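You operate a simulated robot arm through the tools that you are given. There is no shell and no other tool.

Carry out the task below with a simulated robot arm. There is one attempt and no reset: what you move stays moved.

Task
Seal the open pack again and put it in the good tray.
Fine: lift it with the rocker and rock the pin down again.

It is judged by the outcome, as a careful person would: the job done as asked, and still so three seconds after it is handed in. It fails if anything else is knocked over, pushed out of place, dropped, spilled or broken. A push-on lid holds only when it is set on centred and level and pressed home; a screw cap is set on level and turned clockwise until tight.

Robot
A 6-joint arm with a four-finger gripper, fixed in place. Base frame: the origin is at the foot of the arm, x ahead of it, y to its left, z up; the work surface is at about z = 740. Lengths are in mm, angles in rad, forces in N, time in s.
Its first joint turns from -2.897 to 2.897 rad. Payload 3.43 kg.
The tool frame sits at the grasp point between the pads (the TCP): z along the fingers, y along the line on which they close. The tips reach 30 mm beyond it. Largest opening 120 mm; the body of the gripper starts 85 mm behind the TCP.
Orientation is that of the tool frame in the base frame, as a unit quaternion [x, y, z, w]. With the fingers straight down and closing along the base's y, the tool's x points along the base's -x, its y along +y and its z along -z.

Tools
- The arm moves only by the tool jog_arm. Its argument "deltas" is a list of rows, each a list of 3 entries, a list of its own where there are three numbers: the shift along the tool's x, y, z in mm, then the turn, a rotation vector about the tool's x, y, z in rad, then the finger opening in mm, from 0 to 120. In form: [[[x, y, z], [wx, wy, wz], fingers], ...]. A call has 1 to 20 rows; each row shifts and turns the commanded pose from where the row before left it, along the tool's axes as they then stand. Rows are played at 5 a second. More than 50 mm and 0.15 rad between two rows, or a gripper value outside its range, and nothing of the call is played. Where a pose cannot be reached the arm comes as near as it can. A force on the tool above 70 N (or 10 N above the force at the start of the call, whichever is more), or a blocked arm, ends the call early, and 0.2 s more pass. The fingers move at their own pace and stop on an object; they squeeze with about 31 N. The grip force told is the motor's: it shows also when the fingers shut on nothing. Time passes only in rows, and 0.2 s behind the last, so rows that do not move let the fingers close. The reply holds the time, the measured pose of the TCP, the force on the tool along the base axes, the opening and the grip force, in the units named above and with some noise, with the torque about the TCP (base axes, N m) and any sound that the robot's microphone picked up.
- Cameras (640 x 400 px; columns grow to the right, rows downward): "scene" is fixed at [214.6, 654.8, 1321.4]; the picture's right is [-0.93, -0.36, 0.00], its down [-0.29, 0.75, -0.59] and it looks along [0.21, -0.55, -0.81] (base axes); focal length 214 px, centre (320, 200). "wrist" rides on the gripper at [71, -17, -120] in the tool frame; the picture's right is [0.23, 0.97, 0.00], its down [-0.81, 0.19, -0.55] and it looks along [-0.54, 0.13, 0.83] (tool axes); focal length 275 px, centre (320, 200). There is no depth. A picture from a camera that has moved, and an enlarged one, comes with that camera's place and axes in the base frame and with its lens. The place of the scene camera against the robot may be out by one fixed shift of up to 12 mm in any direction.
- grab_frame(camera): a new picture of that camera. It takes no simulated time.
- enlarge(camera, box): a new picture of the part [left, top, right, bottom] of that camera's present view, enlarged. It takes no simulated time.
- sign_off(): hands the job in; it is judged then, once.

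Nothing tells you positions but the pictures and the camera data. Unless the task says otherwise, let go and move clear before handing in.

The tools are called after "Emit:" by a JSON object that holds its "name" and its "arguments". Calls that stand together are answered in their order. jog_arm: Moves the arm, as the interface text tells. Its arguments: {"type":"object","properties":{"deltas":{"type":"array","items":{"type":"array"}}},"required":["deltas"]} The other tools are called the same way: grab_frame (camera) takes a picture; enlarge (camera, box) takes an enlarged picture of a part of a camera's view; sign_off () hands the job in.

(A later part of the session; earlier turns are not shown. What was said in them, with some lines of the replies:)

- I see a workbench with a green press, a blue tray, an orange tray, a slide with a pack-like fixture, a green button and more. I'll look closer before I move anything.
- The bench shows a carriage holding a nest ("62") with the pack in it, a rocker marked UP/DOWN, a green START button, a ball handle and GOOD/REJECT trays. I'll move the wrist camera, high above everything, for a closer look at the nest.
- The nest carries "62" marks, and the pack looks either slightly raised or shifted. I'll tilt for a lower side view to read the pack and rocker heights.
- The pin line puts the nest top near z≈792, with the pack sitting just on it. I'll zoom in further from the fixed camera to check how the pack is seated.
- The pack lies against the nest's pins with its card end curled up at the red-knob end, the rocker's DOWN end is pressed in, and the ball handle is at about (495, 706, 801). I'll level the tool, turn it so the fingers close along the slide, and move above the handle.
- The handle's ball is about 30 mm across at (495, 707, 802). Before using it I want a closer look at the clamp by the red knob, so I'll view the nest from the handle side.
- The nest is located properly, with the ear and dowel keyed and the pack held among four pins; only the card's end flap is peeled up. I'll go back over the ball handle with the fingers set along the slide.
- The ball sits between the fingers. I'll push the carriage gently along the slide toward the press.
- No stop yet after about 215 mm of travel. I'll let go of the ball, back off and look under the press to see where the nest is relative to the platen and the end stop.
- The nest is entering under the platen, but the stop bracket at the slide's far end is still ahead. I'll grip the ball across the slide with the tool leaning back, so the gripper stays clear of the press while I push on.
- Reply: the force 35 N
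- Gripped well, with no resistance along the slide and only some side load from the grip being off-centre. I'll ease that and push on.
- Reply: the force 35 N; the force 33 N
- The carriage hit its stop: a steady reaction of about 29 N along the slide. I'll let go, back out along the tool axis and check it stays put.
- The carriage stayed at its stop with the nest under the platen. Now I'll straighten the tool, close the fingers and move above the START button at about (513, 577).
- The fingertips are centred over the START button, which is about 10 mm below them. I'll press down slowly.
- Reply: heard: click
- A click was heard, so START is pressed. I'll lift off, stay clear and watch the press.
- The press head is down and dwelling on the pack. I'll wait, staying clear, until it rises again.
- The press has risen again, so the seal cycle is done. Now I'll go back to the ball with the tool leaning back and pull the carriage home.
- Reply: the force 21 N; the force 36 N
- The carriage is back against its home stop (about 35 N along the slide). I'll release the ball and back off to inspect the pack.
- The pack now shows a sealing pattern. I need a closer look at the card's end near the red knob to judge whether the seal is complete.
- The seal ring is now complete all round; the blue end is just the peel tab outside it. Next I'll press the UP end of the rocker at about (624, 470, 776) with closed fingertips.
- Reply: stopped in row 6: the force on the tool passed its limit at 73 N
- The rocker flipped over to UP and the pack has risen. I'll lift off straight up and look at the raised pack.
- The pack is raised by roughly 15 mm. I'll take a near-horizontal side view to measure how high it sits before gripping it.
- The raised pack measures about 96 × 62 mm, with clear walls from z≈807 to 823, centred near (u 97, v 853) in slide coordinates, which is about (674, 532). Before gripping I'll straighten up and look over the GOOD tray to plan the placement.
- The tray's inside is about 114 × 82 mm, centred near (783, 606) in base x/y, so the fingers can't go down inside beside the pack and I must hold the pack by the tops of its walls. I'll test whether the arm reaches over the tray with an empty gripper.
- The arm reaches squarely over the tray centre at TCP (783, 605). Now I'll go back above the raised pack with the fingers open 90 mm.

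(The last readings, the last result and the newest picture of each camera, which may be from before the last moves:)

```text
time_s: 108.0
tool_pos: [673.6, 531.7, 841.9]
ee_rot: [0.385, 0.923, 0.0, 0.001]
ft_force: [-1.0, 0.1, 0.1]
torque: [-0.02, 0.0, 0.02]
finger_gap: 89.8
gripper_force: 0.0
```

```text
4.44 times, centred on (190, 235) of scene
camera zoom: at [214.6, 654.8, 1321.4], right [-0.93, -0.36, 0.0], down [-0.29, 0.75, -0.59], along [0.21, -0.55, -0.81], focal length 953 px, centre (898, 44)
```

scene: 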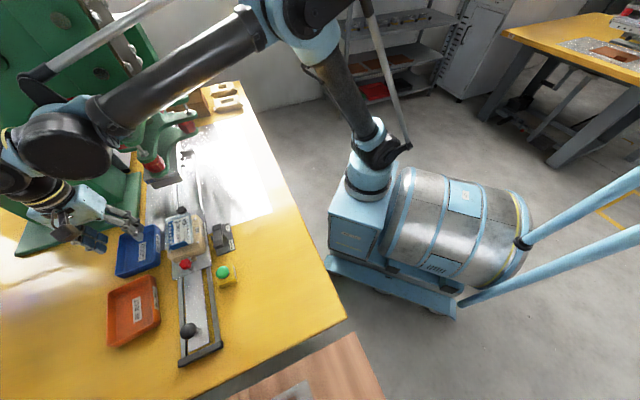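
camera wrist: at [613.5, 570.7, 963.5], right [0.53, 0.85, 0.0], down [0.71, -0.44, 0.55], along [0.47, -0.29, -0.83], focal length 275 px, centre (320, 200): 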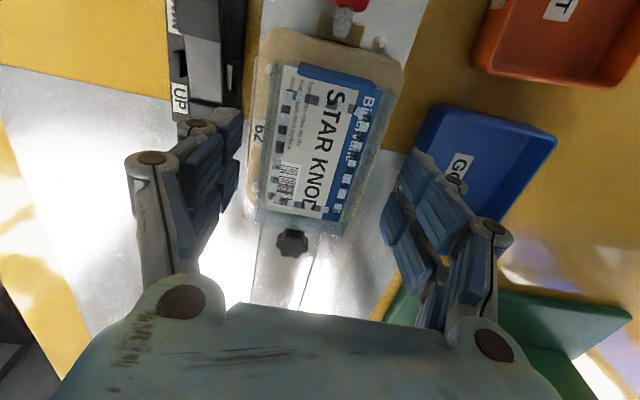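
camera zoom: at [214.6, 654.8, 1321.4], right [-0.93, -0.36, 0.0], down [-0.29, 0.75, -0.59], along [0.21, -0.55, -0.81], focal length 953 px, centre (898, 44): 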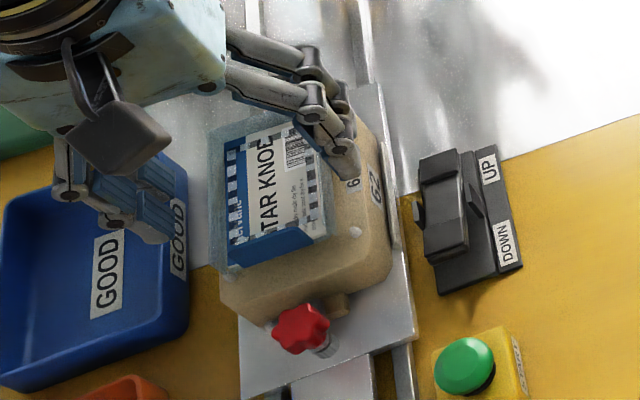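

Emit:
{"name": "jog_arm", "arguments": {"deltas": [[[0, 0, 0], [0, 0, 0], 80], [[0, 0, 0], [0, 0, 0], 72], [[0, 0, 0], [0, 0, 0], 66], [[0, 0, 0], [0, 0, 0], 63], [[0, 0, 0], [0, 0, 0], 61], [[0, 0, 0], [0, 0, 0], 58], [[0, 0, 0], [0, 0, 0], 58]]}}

Emit:
{"name": "grab_frame", "arguments": {"camera": "wrist"}}

Emit:
{"name": "enlarge", "arguments": {"camera": "scene", "box": [130, 190, 250, 280]}}

```text
time_s: 109.6
tool_pos: [674.0, 532.2, 842.3]
ee_rot: [0.385, 0.923, 0.001, 0.0]
ft_force: [-0.4, -0.3, 0.3]
torque: [0.0, -0.04, -0.02]
finger_gap: 60.7
gripper_force: 31.1
```

```text
taken
camera wrist: at [613.5, 570.7, 963.6], right [0.53, 0.85, 0.0], down [0.71, -0.44, 0.55], along [0.47, -0.29, -0.83], focal length 275 px, centre (320, 200)
```

wrist: 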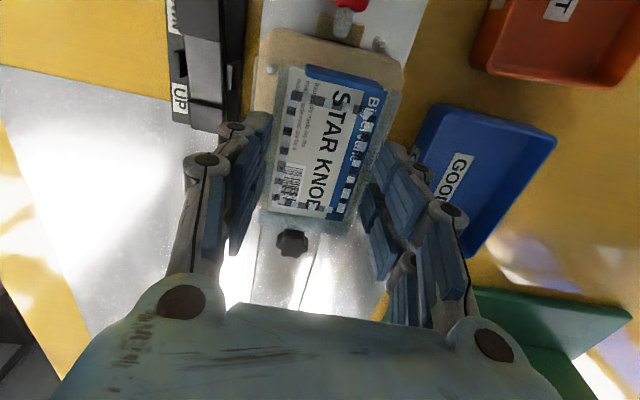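

```text
4.44 times, centred on (190, 235) of scene
camera zoom: at [214.6, 654.8, 1321.4], right [-0.93, -0.36, 0.0], down [-0.29, 0.75, -0.59], along [0.21, -0.55, -0.81], focal length 953 px, centre (898, 44)
```

zoom: 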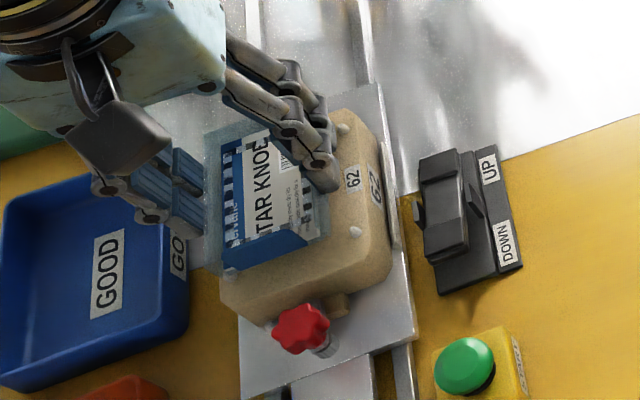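

The pack is held (gap 60.7 mm, 31 N). I'll lift it slowly and check it comes up level.

Emit:
{"name": "jog_arm", "arguments": {"deltas": [[[0, 0, -3], [0, 0, 0], 55], [[0, 0, -5], [0, 0, 0], 55], [[0, 0, -8], [0, 0, 0], 55], [[0, 0, -10], [0, 0, 0], 55], [[0, 0, -12], [0, 0, 0], 55], [[0, 0, -12], [0, 0, 0], 55], [[0, 0, -12], [0, 0, 0], 55], [[0, 0, 0], [0, 0, 0], 55]]}}

Emit:
{"name": "grab_frame", "arguments": {"camera": "wrist"}}

Emit:
{"name": "enlarge", "arguments": {"camera": "scene", "box": [130, 170, 250, 260]}}

```text
time_s: 111.4
tool_pos: [674.4, 531.8, 904.3]
ee_rot: [0.383, 0.924, 0.001, -0.001]
ft_force: [-0.3, -1.8, 0.1]
torque: [0.01, -0.03, 0.02]
finger_gap: 60.9
gripper_force: 30.6
```

```text
taken
camera wrist: at [613.3, 570.6, 1025.5], right [0.53, 0.85, 0.0], down [0.71, -0.44, 0.55], along [0.47, -0.29, -0.83], focal length 275 px, centre (320, 200)
```

wrist: 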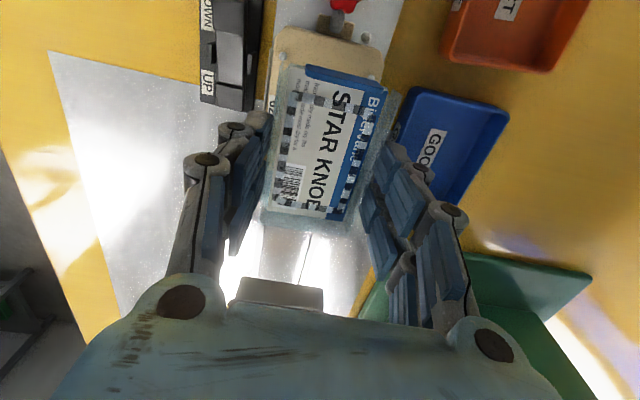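

```text
4.44 times, centred on (190, 215) of scene
camera zoom: at [214.6, 654.8, 1321.4], right [-0.93, -0.36, 0.0], down [-0.29, 0.75, -0.59], along [0.21, -0.55, -0.81], focal length 953 px, centre (898, 133)
```

zoom: 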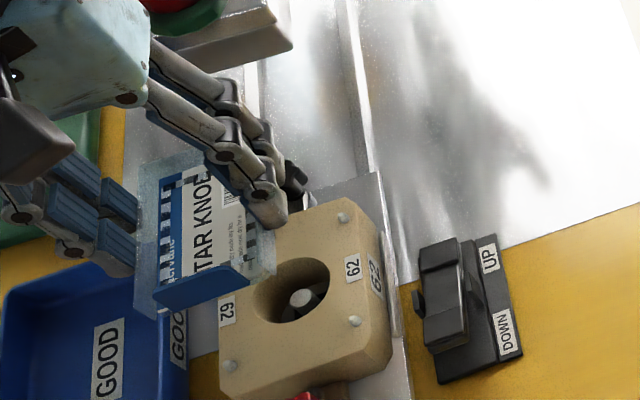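

The pack came up cleanly and level, with its blister hanging about 29 mm below the flange. I'll carry it slowly over to the GOOD tray.

Emit:
{"name": "jog_arm", "arguments": {"deltas": [[[-2, 8, 0], [0, 0, 0], 55], [[-4, 17, 0], [0, 0, 0], 55], [[-4, 20, 0], [0, 0, 0], 55], [[-4, 20, 0], [0, 0, 0], 55], [[-4, 20, 0], [0, 0, 0], 55], [[-4, 20, 0], [0, 0, 0], 55], [[-2.5, 15, 0], [0, 0, 0], 55], [[-1.5, 9.5, 0], [0, 0, 0], 55], [[0, 0, 10], [0, 0, 0], 55], [[0, 0, 15], [0, 0, 0], 55], [[0, 0, 15], [0, 0, 0], 55], [[0, 0, 10], [0, 0, 0], 55], [[0, 0, 0], [0, 0, 0], 55]]}}

Emit:
{"name": "grab_frame", "arguments": {"camera": "wrist"}}

Emit:
{"name": "enlarge", "arguments": {"camera": "scene", "box": [70, 190, 200, 290]}}

```text
time_s: 114.2
tool_pos: [785.9, 603.8, 854.8]
ee_rot: [0.384, 0.923, 0.0, 0.0]
ft_force: [-0.5, 0.6, -0.5]
torque: [0.02, -0.02, -0.03]
finger_gap: 60.8
gripper_force: 30.5
```

```text
taken
camera wrist: at [724.0, 643.2, 975.4], right [0.53, 0.85, 0.0], down [0.71, -0.44, 0.55], along [0.47, -0.29, -0.83], focal length 275 px, centre (320, 200)
```

wrist: 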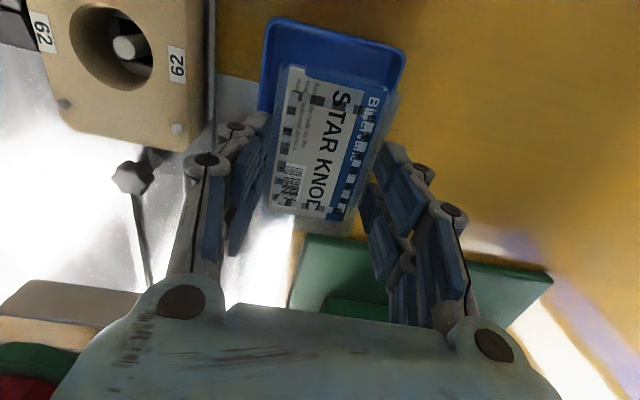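

```text
4.00 times, centred on (135, 240) of scene
camera zoom: at [214.6, 654.8, 1321.4], right [-0.93, -0.36, 0.0], down [-0.29, 0.75, -0.59], along [0.21, -0.55, -0.81], focal length 858 px, centre (1060, 40)
```

zoom: 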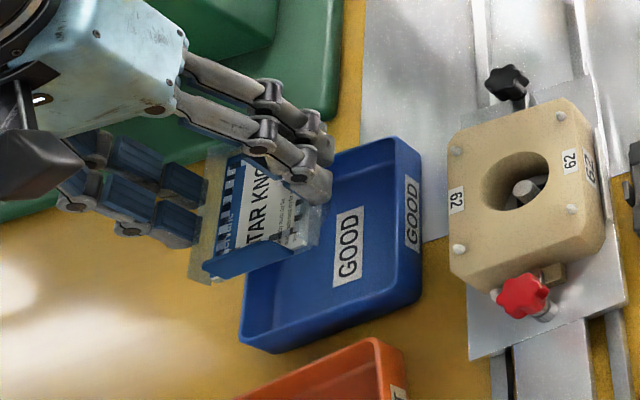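

Emit:
{"name": "jog_arm", "arguments": {"deltas": [[[1, 0, 8], [0, 0, 0], 55], [[0, 0, 8], [0, 0, 0], 55], [[0, 0, 8], [0, 0, 0], 55], [[0, 0, 6], [0, 0, 0], 55], [[0, 0, 4], [0, 0, 0], 55], [[0, 0, 0], [0, 0, 0], 55]]}}

Emit:
{"name": "grab_frame", "arguments": {"camera": "wrist"}}

Emit:
{"name": "enlarge", "arguments": {"camera": "wrist", "box": [230, 10, 430, 250]}}

Emit:
{"name": "enlarge", "arguments": {"camera": "scene", "box": [70, 190, 200, 290]}}

```text
time_s: 115.6
tool_pos: [784.2, 605.3, 820.5]
ee_rot: [0.384, 0.923, 0.001, 0.0]
ft_force: [0.7, 0.1, 0.0]
torque: [0.01, -0.03, -0.04]
finger_gap: 60.6
gripper_force: 31.6
```

```text
taken
camera wrist: at [723.0, 644.0, 941.6], right [0.53, 0.85, 0.0], down [0.71, -0.44, 0.55], along [0.47, -0.29, -0.83], focal length 275 px, centre (320, 200)
```

wrist: 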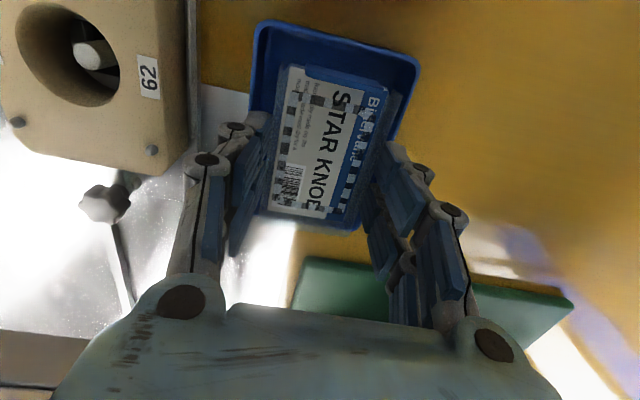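

```text
1.67 times, centred on (330, 130) of wrist
camera zoom: at [723.0, 644.0, 941.6], right [0.53, 0.85, 0.0], down [0.71, -0.44, 0.55], along [0.47, -0.29, -0.83], focal length 459 px, centre (303, 317)
```

zoom: 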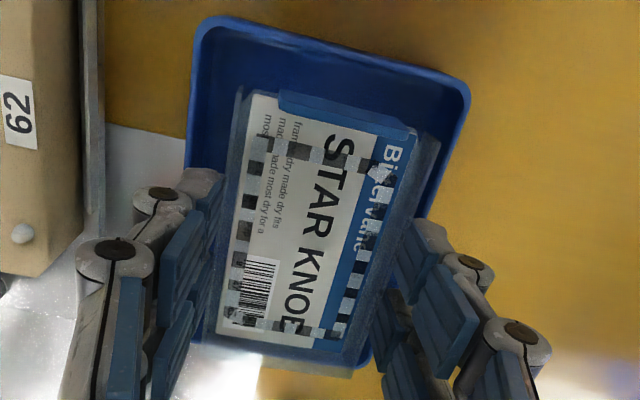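

```text
4.00 times, centred on (135, 240) of scene
camera zoom: at [214.6, 654.8, 1321.4], right [-0.93, -0.36, 0.0], down [-0.29, 0.75, -0.59], along [0.21, -0.55, -0.81], focal length 858 px, centre (1060, 40)
```

zoom: 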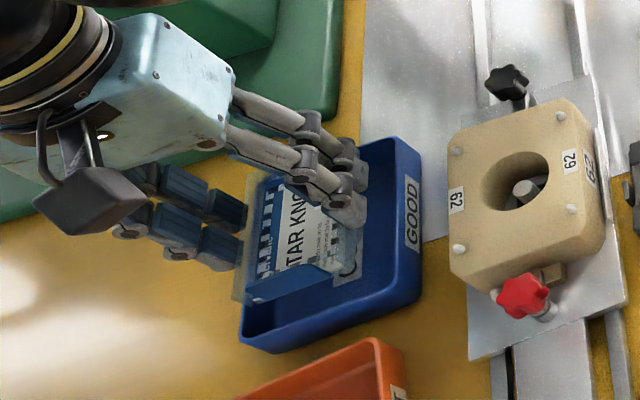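

Emit:
{"name": "jog_arm", "arguments": {"deltas": [[[0, 0, 1.5], [0, 0, 0], 55], [[0, 0, 1.5], [0, 0, 0], 55], [[0, 0, 1.5], [0, 0, 0], 55], [[0, 0, 1.5], [0, 0, 0], 55], [[0, 0, 1.5], [0, 0, 0], 55], [[0, 0, 0], [0, 0, 0], 55]]}}

Emit:
{"name": "enlarge", "arguments": {"camera": "scene", "box": [90, 195, 180, 265]}}

```text
time_s: 117.0
tool_pos: [783.8, 605.9, 813.7]
ee_rot: [0.385, 0.923, 0.001, 0.0]
ft_force: [0.0, 0.6, -0.6]
torque: [0.04, -0.01, 0.01]
finger_gap: 60.9
gripper_force: 31.3
```

```text
5.71 times, centred on (135, 230) of scene
camera zoom: at [214.6, 654.8, 1321.4], right [-0.93, -0.36, 0.0], down [-0.29, 0.75, -0.59], along [0.21, -0.55, -0.81], focal length 1226 px, centre (1377, 29)
```

zoom: 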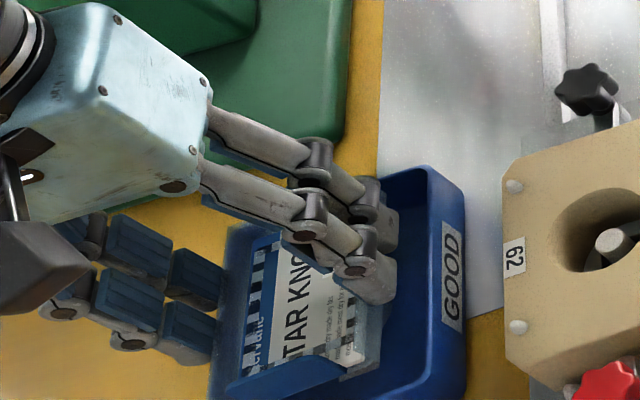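

Emit:
{"name": "jog_arm", "arguments": {"deltas": [[[0, 0, 1], [0, 0, 0], 55], [[0, 0, 1], [0, 0, 0], 55], [[0, 0, 1], [0, 0, 0], 55], [[0, 0, 1], [0, 0, 0], 55], [[0, 0, 0], [0, 0, 0], 55]]}}

Emit:
{"name": "enlarge", "arguments": {"camera": "scene", "box": [90, 205, 180, 275]}}

Emit:
{"name": "grab_frame", "arguments": {"camera": "wrist"}}

```text
time_s: 118.2
tool_pos: [783.5, 605.5, 808.9]
ee_rot: [0.384, 0.923, 0.001, 0.0]
ft_force: [0.4, 0.0, 1.6]
torque: [0.06, -0.01, -0.01]
finger_gap: 61.1
gripper_force: 31.0
```

```text
5.71 times, centred on (135, 240) of scene
camera zoom: at [214.6, 654.8, 1321.4], right [-0.93, -0.36, 0.0], down [-0.29, 0.75, -0.59], along [0.21, -0.55, -0.81], focal length 1226 px, centre (1377, -29)
```

zoom: 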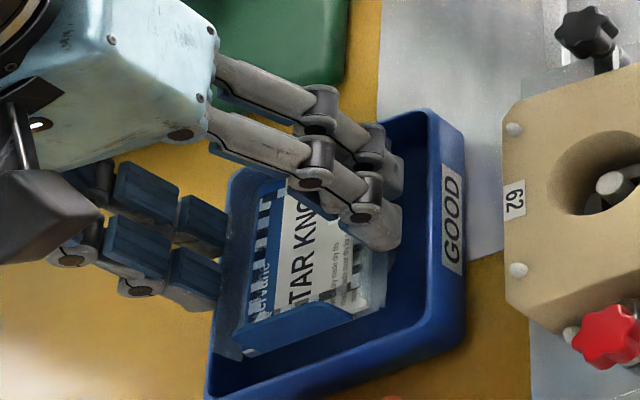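

```text
taken
camera wrist: at [722.9, 644.3, 930.3], right [0.53, 0.85, 0.0], down [0.71, -0.44, 0.55], along [0.47, -0.29, -0.83], focal length 275 px, centre (320, 200)
```

wrist: 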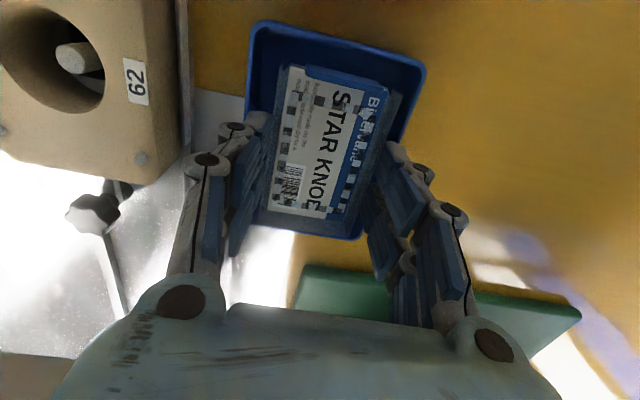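

Emit:
{"name": "jog_arm", "arguments": {"deltas": [[[0, 0, 1], [0, 0, 0], 55], [[0, 0, 1], [0, 0, 0], 55], [[0, 0, 0], [0, 0, 0], 55]]}}

Emit:
{"name": "enlarge", "arguments": {"camera": "scene", "box": [110, 215, 170, 262]}}

```text
time_s: 119.0
tool_pos: [783.6, 604.5, 809.3]
ee_rot: [0.384, 0.923, 0.001, 0.001]
ft_force: [-1.7, -0.9, 16.2]
torque: [0.05, 0.01, 0.05]
finger_gap: 60.8
gripper_force: 31.7
```

```text
8.51 times, centred on (140, 238) of scene
camera zoom: at [214.6, 654.8, 1321.4], right [-0.93, -0.36, 0.0], down [-0.29, 0.75, -0.59], along [0.21, -0.55, -0.81], focal length 1825 px, centre (1852, -128)
```

zoom: 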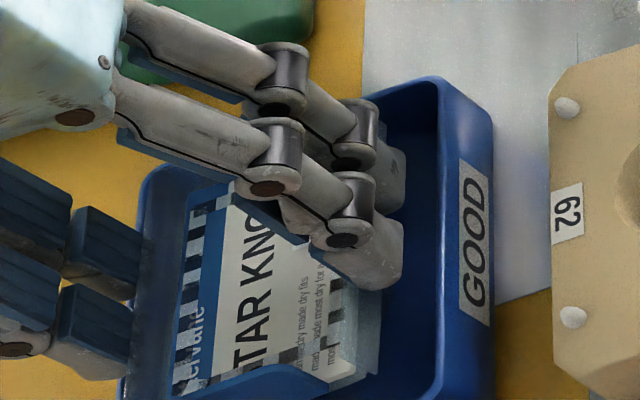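

The pack has touched the tray floor (16 N upward, as predicted). I'll open the fingers only a little, check that it rests, then raise straight up.

Emit:
{"name": "jog_arm", "arguments": {"deltas": [[[0, 0, -0.5], [0, 0, 0], 60], [[0, 0, 0], [0, 0, 0], 62], [[0, 0, 0], [0, 0, 0], 64], [[0, 0, 0], [0, 0, 0], 66], [[0, 0, 0], [0, 0, 0], 66]]}}

Emit:
{"name": "grab_frame", "arguments": {"camera": "wrist"}}

Emit:
{"name": "enlarge", "arguments": {"camera": "scene", "box": [110, 215, 170, 262]}}

```text
time_s: 120.2
tool_pos: [786.5, 606.4, 808.6]
ee_rot: [0.384, 0.923, 0.001, 0.0]
ft_force: [-0.5, 0.9, 0.8]
torque: [0.01, 0.03, 0.01]
finger_gap: 65.7
gripper_force: 0.2
```

```text
taken
camera wrist: at [723.3, 644.3, 928.9], right [0.53, 0.85, 0.0], down [0.71, -0.44, 0.55], along [0.47, -0.29, -0.83], focal length 275 px, centre (320, 200)
```

wrist: 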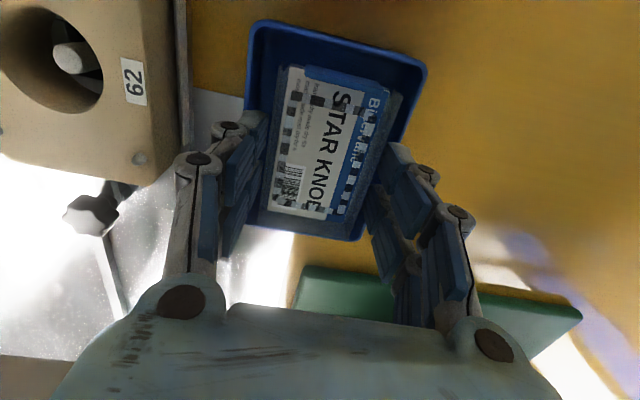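

```text
8.51 times, centred on (140, 238) of scene
camera zoom: at [214.6, 654.8, 1321.4], right [-0.93, -0.36, 0.0], down [-0.29, 0.75, -0.59], along [0.21, -0.55, -0.81], focal length 1825 px, centre (1852, -128)
```

zoom: 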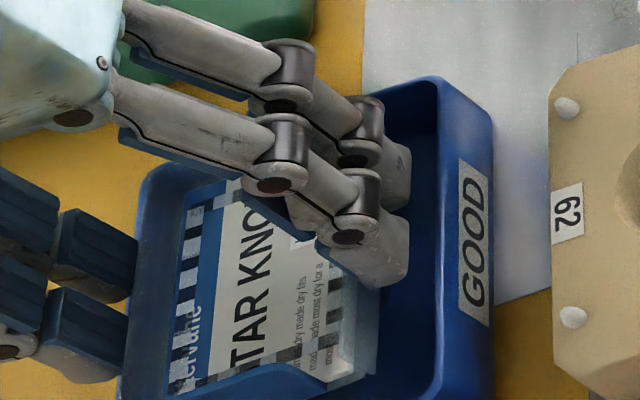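

Emit:
{"name": "jog_arm", "arguments": {"deltas": [[[0, 0, -4], [0, 0, 0], 66], [[0, 0, -6], [0, 0, 0], 66], [[0, 0, -10], [0, 0, 0], 66], [[0, 0, -20], [0, 0, 0], 68], [[0, 0, -30], [0, 0, 0], 70], [[0, 0, -30], [0, 0, 0], 70], [[0, 0, 0], [0, 0, 0], 70]]}}

Emit:
{"name": "grab_frame", "arguments": {"camera": "wrist"}}

Emit:
{"name": "enlarge", "arguments": {"camera": "scene", "box": [90, 205, 180, 275]}}

```text
time_s: 121.8
tool_pos: [785.0, 606.3, 908.5]
ee_rot: [0.385, 0.923, 0.001, 0.001]
ft_force: [-0.2, -0.2, -0.1]
torque: [-0.02, 0.02, -0.01]
finger_gap: 70.0
gripper_force: 0.0
```

```text
taken
camera wrist: at [723.0, 645.0, 1029.4], right [0.53, 0.85, 0.0], down [0.71, -0.44, 0.55], along [0.47, -0.29, -0.83], focal length 275 px, centre (320, 200)
```

wrist: 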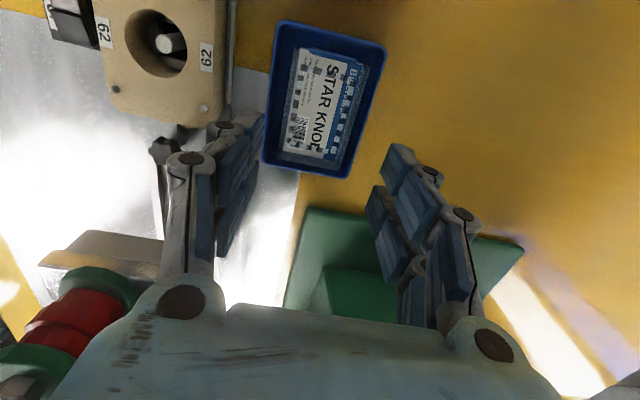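

```text
5.71 times, centred on (135, 240) of scene
camera zoom: at [214.6, 654.8, 1321.4], right [-0.93, -0.36, 0.0], down [-0.29, 0.75, -0.59], along [0.21, -0.55, -0.81], focal length 1226 px, centre (1377, -29)
```

zoom: 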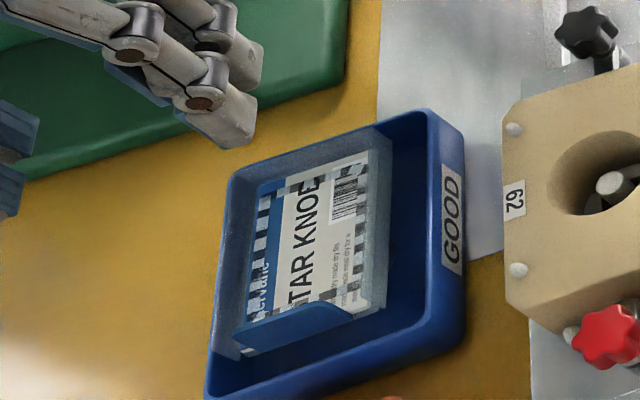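

The pack is sitting squarely in the GOOD tray. Now I'll go to the rocker's raised DOWN end, at about (573, 517), with closed fingertips to rock the pin down again.

Emit:
{"name": "jog_arm", "arguments": {"deltas": [[[0, 0, -15], [0, 0, 0], 70], [[14.3, -35.5, 0], [0, 0, 0], 40], [[14.3, -35.5, 0], [0, 0, 0], 0], [[14.3, -35.5, 0], [0, 0, 0], 0], [[14.3, -35.5, 0], [0, 0, 0], 0], [[14.3, -35.5, 0], [0, 0, 0], 0], [[14.3, -35.5, 0], [0, 0, 0], 0], [[0, 0, 30], [0, 0, 0], 0], [[0, 0, 30], [0, 0, 0], 0], [[0, 0, 20], [0, 0, 0], 0], [[0, 0, 0], [0, 0, 0], 0]]}}

Emit:
{"name": "grab_frame", "arguments": {"camera": "wrist"}}

Emit:
{"name": "enlarge", "arguments": {"camera": "scene", "box": [170, 190, 270, 270]}}

Emit:
{"name": "enlarge", "arguments": {"camera": "wrist", "box": [240, 60, 420, 180]}}

```text
time_s: 124.2
tool_pos: [572.5, 516.3, 843.1]
ee_rot: [0.384, 0.923, 0.001, 0.0]
ft_force: [-0.6, 0.7, -1.1]
torque: [0.02, 0.02, -0.02]
finger_gap: 0.0
gripper_force: 31.2
```

```text
taken
camera wrist: at [511.1, 555.4, 963.7], right [0.53, 0.85, 0.0], down [0.71, -0.44, 0.55], along [0.47, -0.29, -0.83], focal length 275 px, centre (320, 200)
```

wrist: 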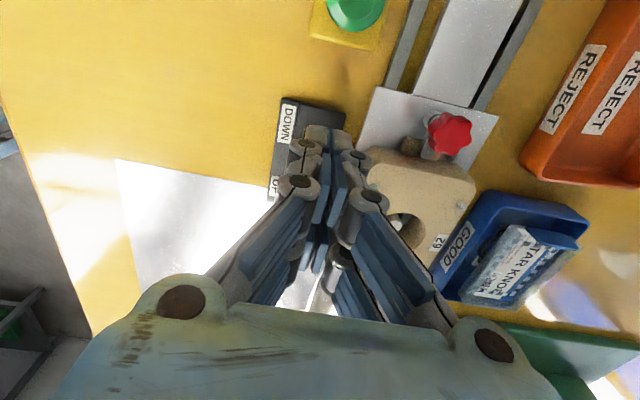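

```text
5.00 times, centred on (220, 230) of scene
camera zoom: at [214.6, 654.8, 1321.4], right [-0.93, -0.36, 0.0], down [-0.29, 0.75, -0.59], along [0.21, -0.55, -0.81], focal length 1072 px, centre (820, 50)
```

zoom: 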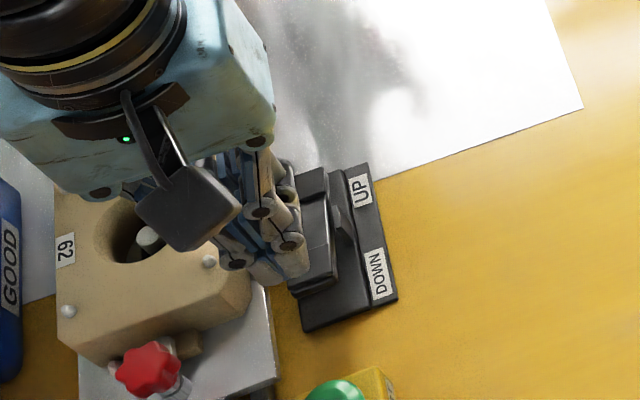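

```text
3.33 times, centred on (330, 120) of wrist
camera zoom: at [511.1, 555.4, 963.7], right [0.53, 0.85, 0.0], down [0.71, -0.44, 0.55], along [0.47, -0.29, -0.83], focal length 918 px, centre (287, 467)
```

zoom: 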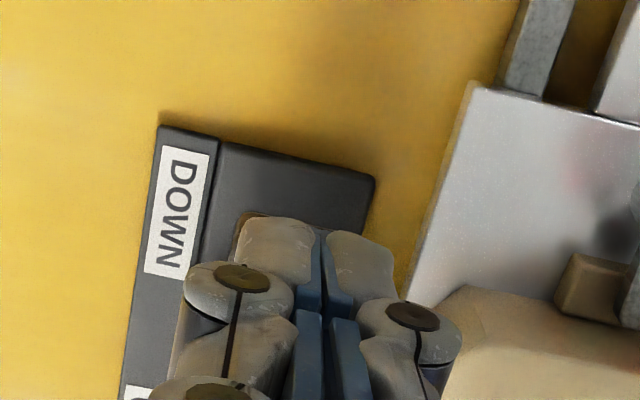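

Emit:
{"name": "jog_arm", "arguments": {"deltas": [[[0, -1, 15], [0, 0, 0], 0], [[0, 0, 15], [0, 0, 0], 0], [[0, 0, 6], [0, 0, 0], 0], [[0, 0, 2], [0, 0, 0], 0], [[0, 0, 2], [0, 0, 0], 0], [[0, 0, 2], [0, 0, 0], 0]]}}

Emit:
{"name": "enlarge", "arguments": {"camera": "scene", "box": [170, 190, 270, 270]}}

```text
time_s: 125.6
tool_pos: [572.5, 515.0, 800.5]
ee_rot: [0.385, 0.923, 0.001, 0.0]
ft_force: [-0.7, 0.3, 0.0]
torque: [0.01, -0.02, -0.04]
finger_gap: 0.0
gripper_force: 33.3
```

```text
5.00 times, centred on (220, 230) of scene
camera zoom: at [214.6, 654.8, 1321.4], right [-0.93, -0.36, 0.0], down [-0.29, 0.75, -0.59], along [0.21, -0.55, -0.81], focal length 1072 px, centre (820, 50)
```

zoom: 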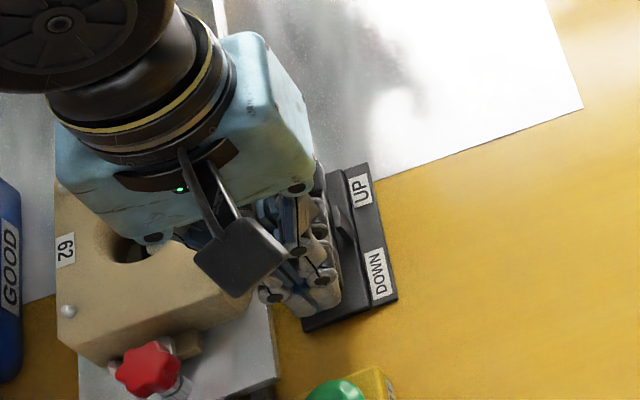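

Emit:
{"name": "jog_arm", "arguments": {"deltas": [[[0, 0, 2], [0, 0, 0], 0], [[0, 0, 2], [0, 0, 0], 0], [[0, 0, 0], [0, 0, 0], 0]]}}

Emit:
{"name": "enlarge", "arguments": {"camera": "scene", "box": [170, 190, 270, 270]}}

```text
time_s: 126.4
tool_pos: [571.6, 515.8, 796.9]
ee_rot: [0.384, 0.923, 0.001, 0.001]
ft_force: [-0.6, 0.2, -0.2]
torque: [0.03, -0.03, -0.03]
finger_gap: 0.0
gripper_force: 33.8
```

```text
5.00 times, centred on (220, 230) of scene
camera zoom: at [214.6, 654.8, 1321.4], right [-0.93, -0.36, 0.0], down [-0.29, 0.75, -0.59], along [0.21, -0.55, -0.81], focal length 1072 px, centre (820, 50)
```

zoom: 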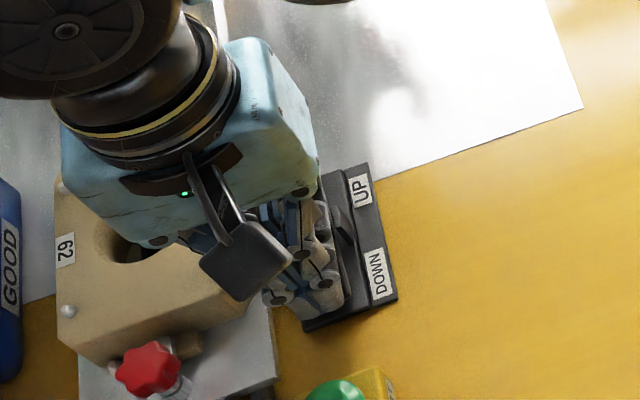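

Emit:
{"name": "grab_frame", "arguments": {"camera": "wrist"}}

Emit:
{"name": "enlarge", "arguments": {"camera": "wrist", "box": [230, 80, 430, 240]}}

Emit:
{"name": "enlarge", "arguments": {"camera": "scene", "box": [205, 215, 255, 260]}}

```text
taken
camera wrist: at [510.8, 554.2, 917.2], right [0.53, 0.85, 0.0], down [0.71, -0.44, 0.55], along [0.47, -0.29, -0.83], focal length 275 px, centre (320, 200)
```

wrist: 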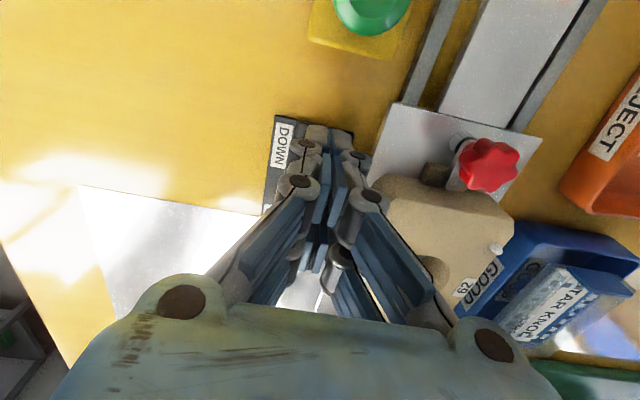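

```text
2.50 times, centred on (330, 160) of wrist
camera zoom: at [510.8, 554.2, 917.2], right [0.53, 0.85, 0.0], down [0.71, -0.44, 0.55], along [0.47, -0.29, -0.83], focal length 688 px, centre (295, 300)
```

zoom: 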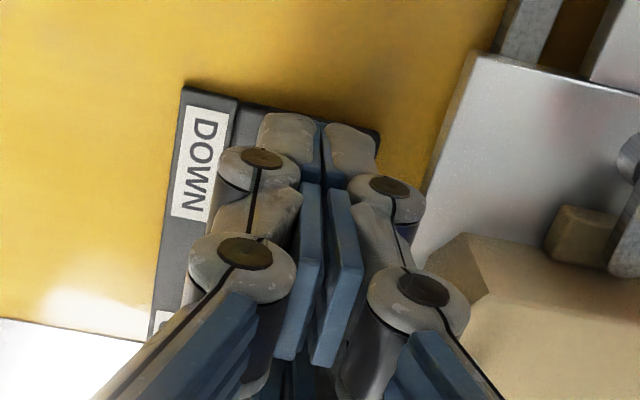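

```text
8.89 times, centred on (230, 238) of scene
camera zoom: at [214.6, 654.8, 1321.4], right [-0.93, -0.36, 0.0], down [-0.29, 0.75, -0.59], along [0.21, -0.55, -0.81], focal length 1906 px, centre (1120, -133)
```

zoom: 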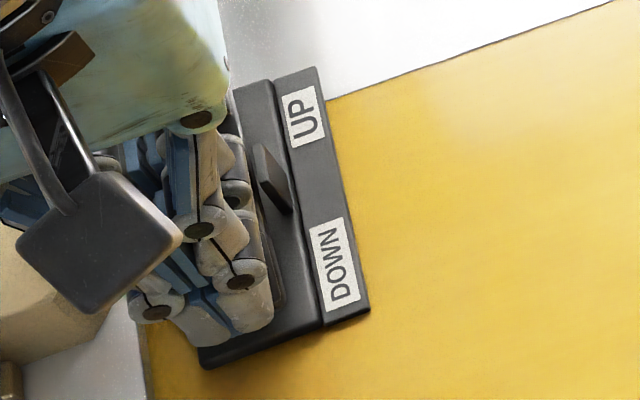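

The resistance has gone, which suggests the rocker has already tipped over. I'll lift off and look at it and at the pin.

Emit:
{"name": "jog_arm", "arguments": {"deltas": [[[0, 0, -10], [0, 0, 0], 0], [[0, 0, -20], [0, 0, 0], 0], [[0, 0, -30], [0, 0, 0], 0], [[0, 0, -30], [0, 0, 0], 0], [[40, 0, 0], [0, 0, 0], 0], [[40, 0, 0], [0, 0, 0], 0], [[40, 0, 0], [0, 0, 0], 40], [[0, 0, 0], [0, 0, 0], 60]]}}

Emit:
{"name": "enlarge", "arguments": {"camera": "scene", "box": [150, 200, 250, 275]}}

Emit:
{"name": "grab_frame", "arguments": {"camera": "wrist"}}

Emit:
{"name": "grab_frame", "arguments": {"camera": "scene"}}

```text
time_s: 128.2
tool_pos: [487.0, 602.4, 886.6]
ee_rot: [0.384, 0.923, 0.001, 0.0]
ft_force: [0.6, 0.1, 0.1]
torque: [-0.01, -0.02, 0.0]
finger_gap: 60.1
gripper_force: 0.0
```

```text
5.33 times, centred on (200, 238) of scene
camera zoom: at [214.6, 654.8, 1321.4], right [-0.93, -0.36, 0.0], down [-0.29, 0.75, -0.59], along [0.21, -0.55, -0.81], focal length 1144 px, centre (960, 0)
```

zoom: 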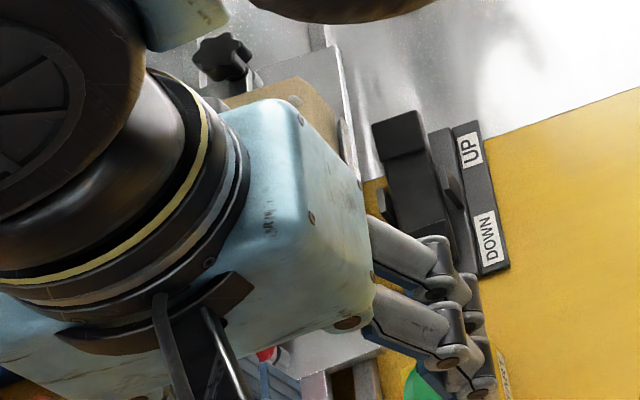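

```text
taken
camera wrist: at [425.4, 639.9, 1007.9], right [0.53, 0.85, 0.0], down [0.71, -0.44, 0.55], along [0.47, -0.29, -0.83], focal length 275 px, centre (320, 200)
```

wrist: 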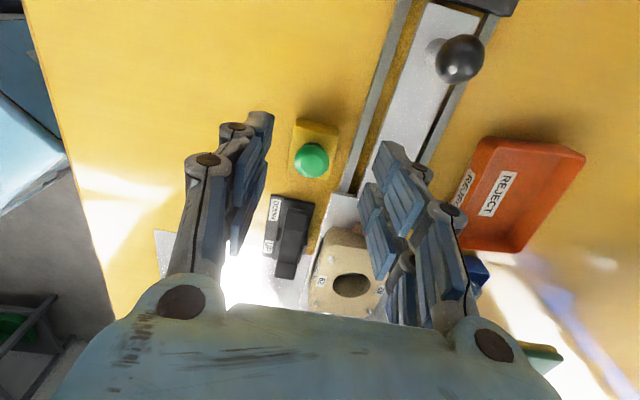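

```text
taken
```

scene: 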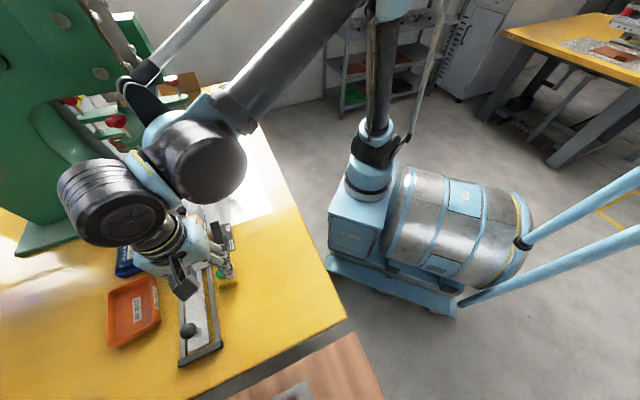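

The rocker's UP end stands high again, and the pin no longer shows in the pocket. I'll move the arm well clear toward its base for a final check.

Emit:
{"name": "jog_arm", "arguments": {"deltas": [[[0, -35, -16], [0, 0, 0], 60], [[0, -35, -16], [0, 0, 0], 60], [[0, -35, -16], [0, 0, 0], 60], [[0, -35, -16], [0, 0, 0], 60], [[0, -35, -16], [0, 0, 0], 60], [[0, 0, 0], [0, 0, 0], 60]]}}

Emit:
{"name": "grab_frame", "arguments": {"camera": "scene"}}

Emit:
{"name": "enlarge", "arguments": {"camera": "scene", "box": [150, 200, 250, 275]}}

Emit:
{"name": "enlarge", "arguments": {"camera": "scene", "box": [90, 205, 190, 280]}}

Emit:
{"name": "enlarge", "arguments": {"camera": "scene", "box": [90, 260, 260, 366]}}

```text
time_s: 129.6
tool_pos: [361.9, 477.2, 966.0]
ee_rot: [0.385, 0.923, 0.002, 0.0]
ft_force: [0.3, -1.0, 0.1]
torque: [0.01, -0.01, 0.0]
finger_gap: 60.0
gripper_force: 0.0
```

```text
taken
```

scene: 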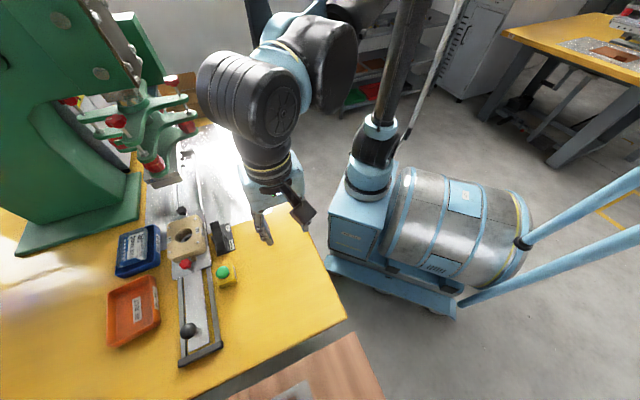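

```text
5.33 times, centred on (200, 238) of scene
camera zoom: at [214.6, 654.8, 1321.4], right [-0.93, -0.36, 0.0], down [-0.29, 0.75, -0.59], along [0.21, -0.55, -0.81], focal length 1144 px, centre (960, 0)
```

zoom: 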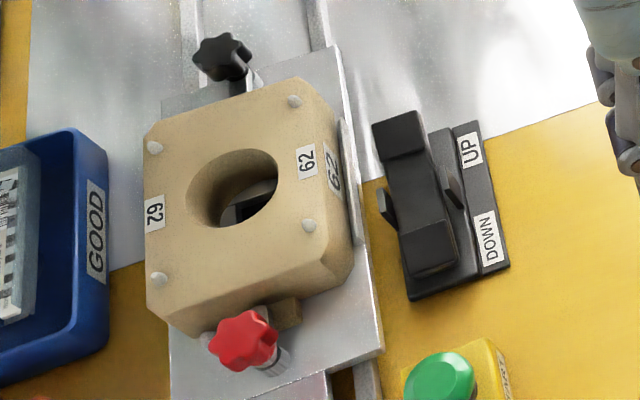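

```text
5.33 times, centred on (140, 242) of scene
camera zoom: at [214.6, 654.8, 1321.4], right [-0.93, -0.36, 0.0], down [-0.29, 0.75, -0.59], along [0.21, -0.55, -0.81], focal length 1144 px, centre (1280, -27)
```

zoom: 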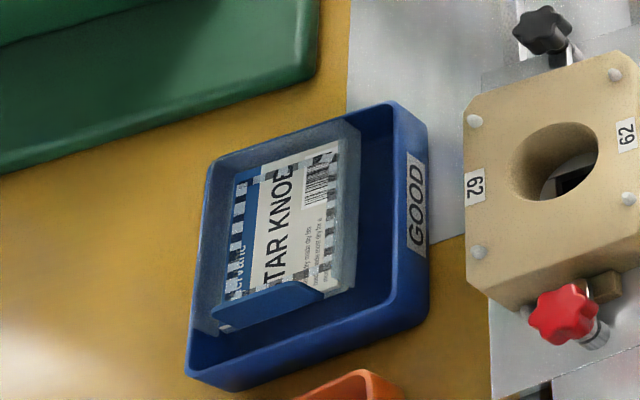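

```text
3.76 times, centred on (175, 313) of scene
camera zoom: at [214.6, 654.8, 1321.4], right [-0.93, -0.36, 0.0], down [-0.29, 0.75, -0.59], along [0.21, -0.55, -0.81], focal length 807 px, centre (866, -225)
```

zoom: 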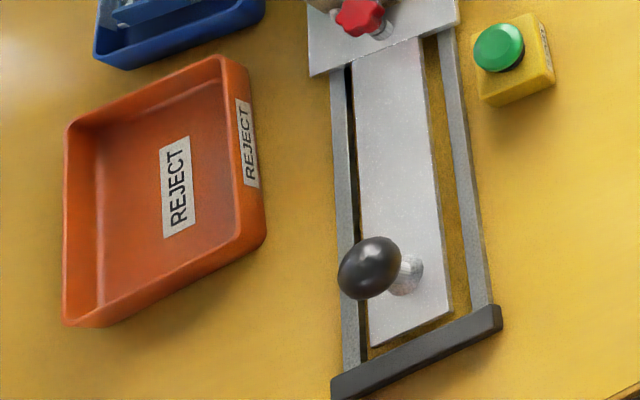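

The pack is sealed all round and lies in the GOOD tray. The rocker is back at DOWN with the pin lowered, the carriage is home, the press is up, and the arm is clear with nothing else moved. I'm handing the job in.

Emit:
{"name": "sign_off", "arguments": {}}

```text
The job is handed in.
```

The open pack is sealed again and lying in the GOOD tray, and the job is handed in.

- **Sealing:** I slid the nest under the press to its stop and pressed START. The press came down and rose again, and then I pulled the carriage back home. The seal pattern now runs all the way round the card. The blue end that still curls up is the peel tab outside the seal.
- **Lifting and placing:** I rocked the pin up, lifted the pack out by its side walls and set it down inside the tray without dropping it.
- **Rocker:** It is back at DOWN, and the pin no longer shows in the nest pocket.

In the last pictures the trays, nest, handle and START button are where they started, and the arm is clear. While I was rocking the pin up, the tool briefly passed its force limit (73 N) as the rocker bottomed out. I saw no damage, and the rocker worked normally afterwards.
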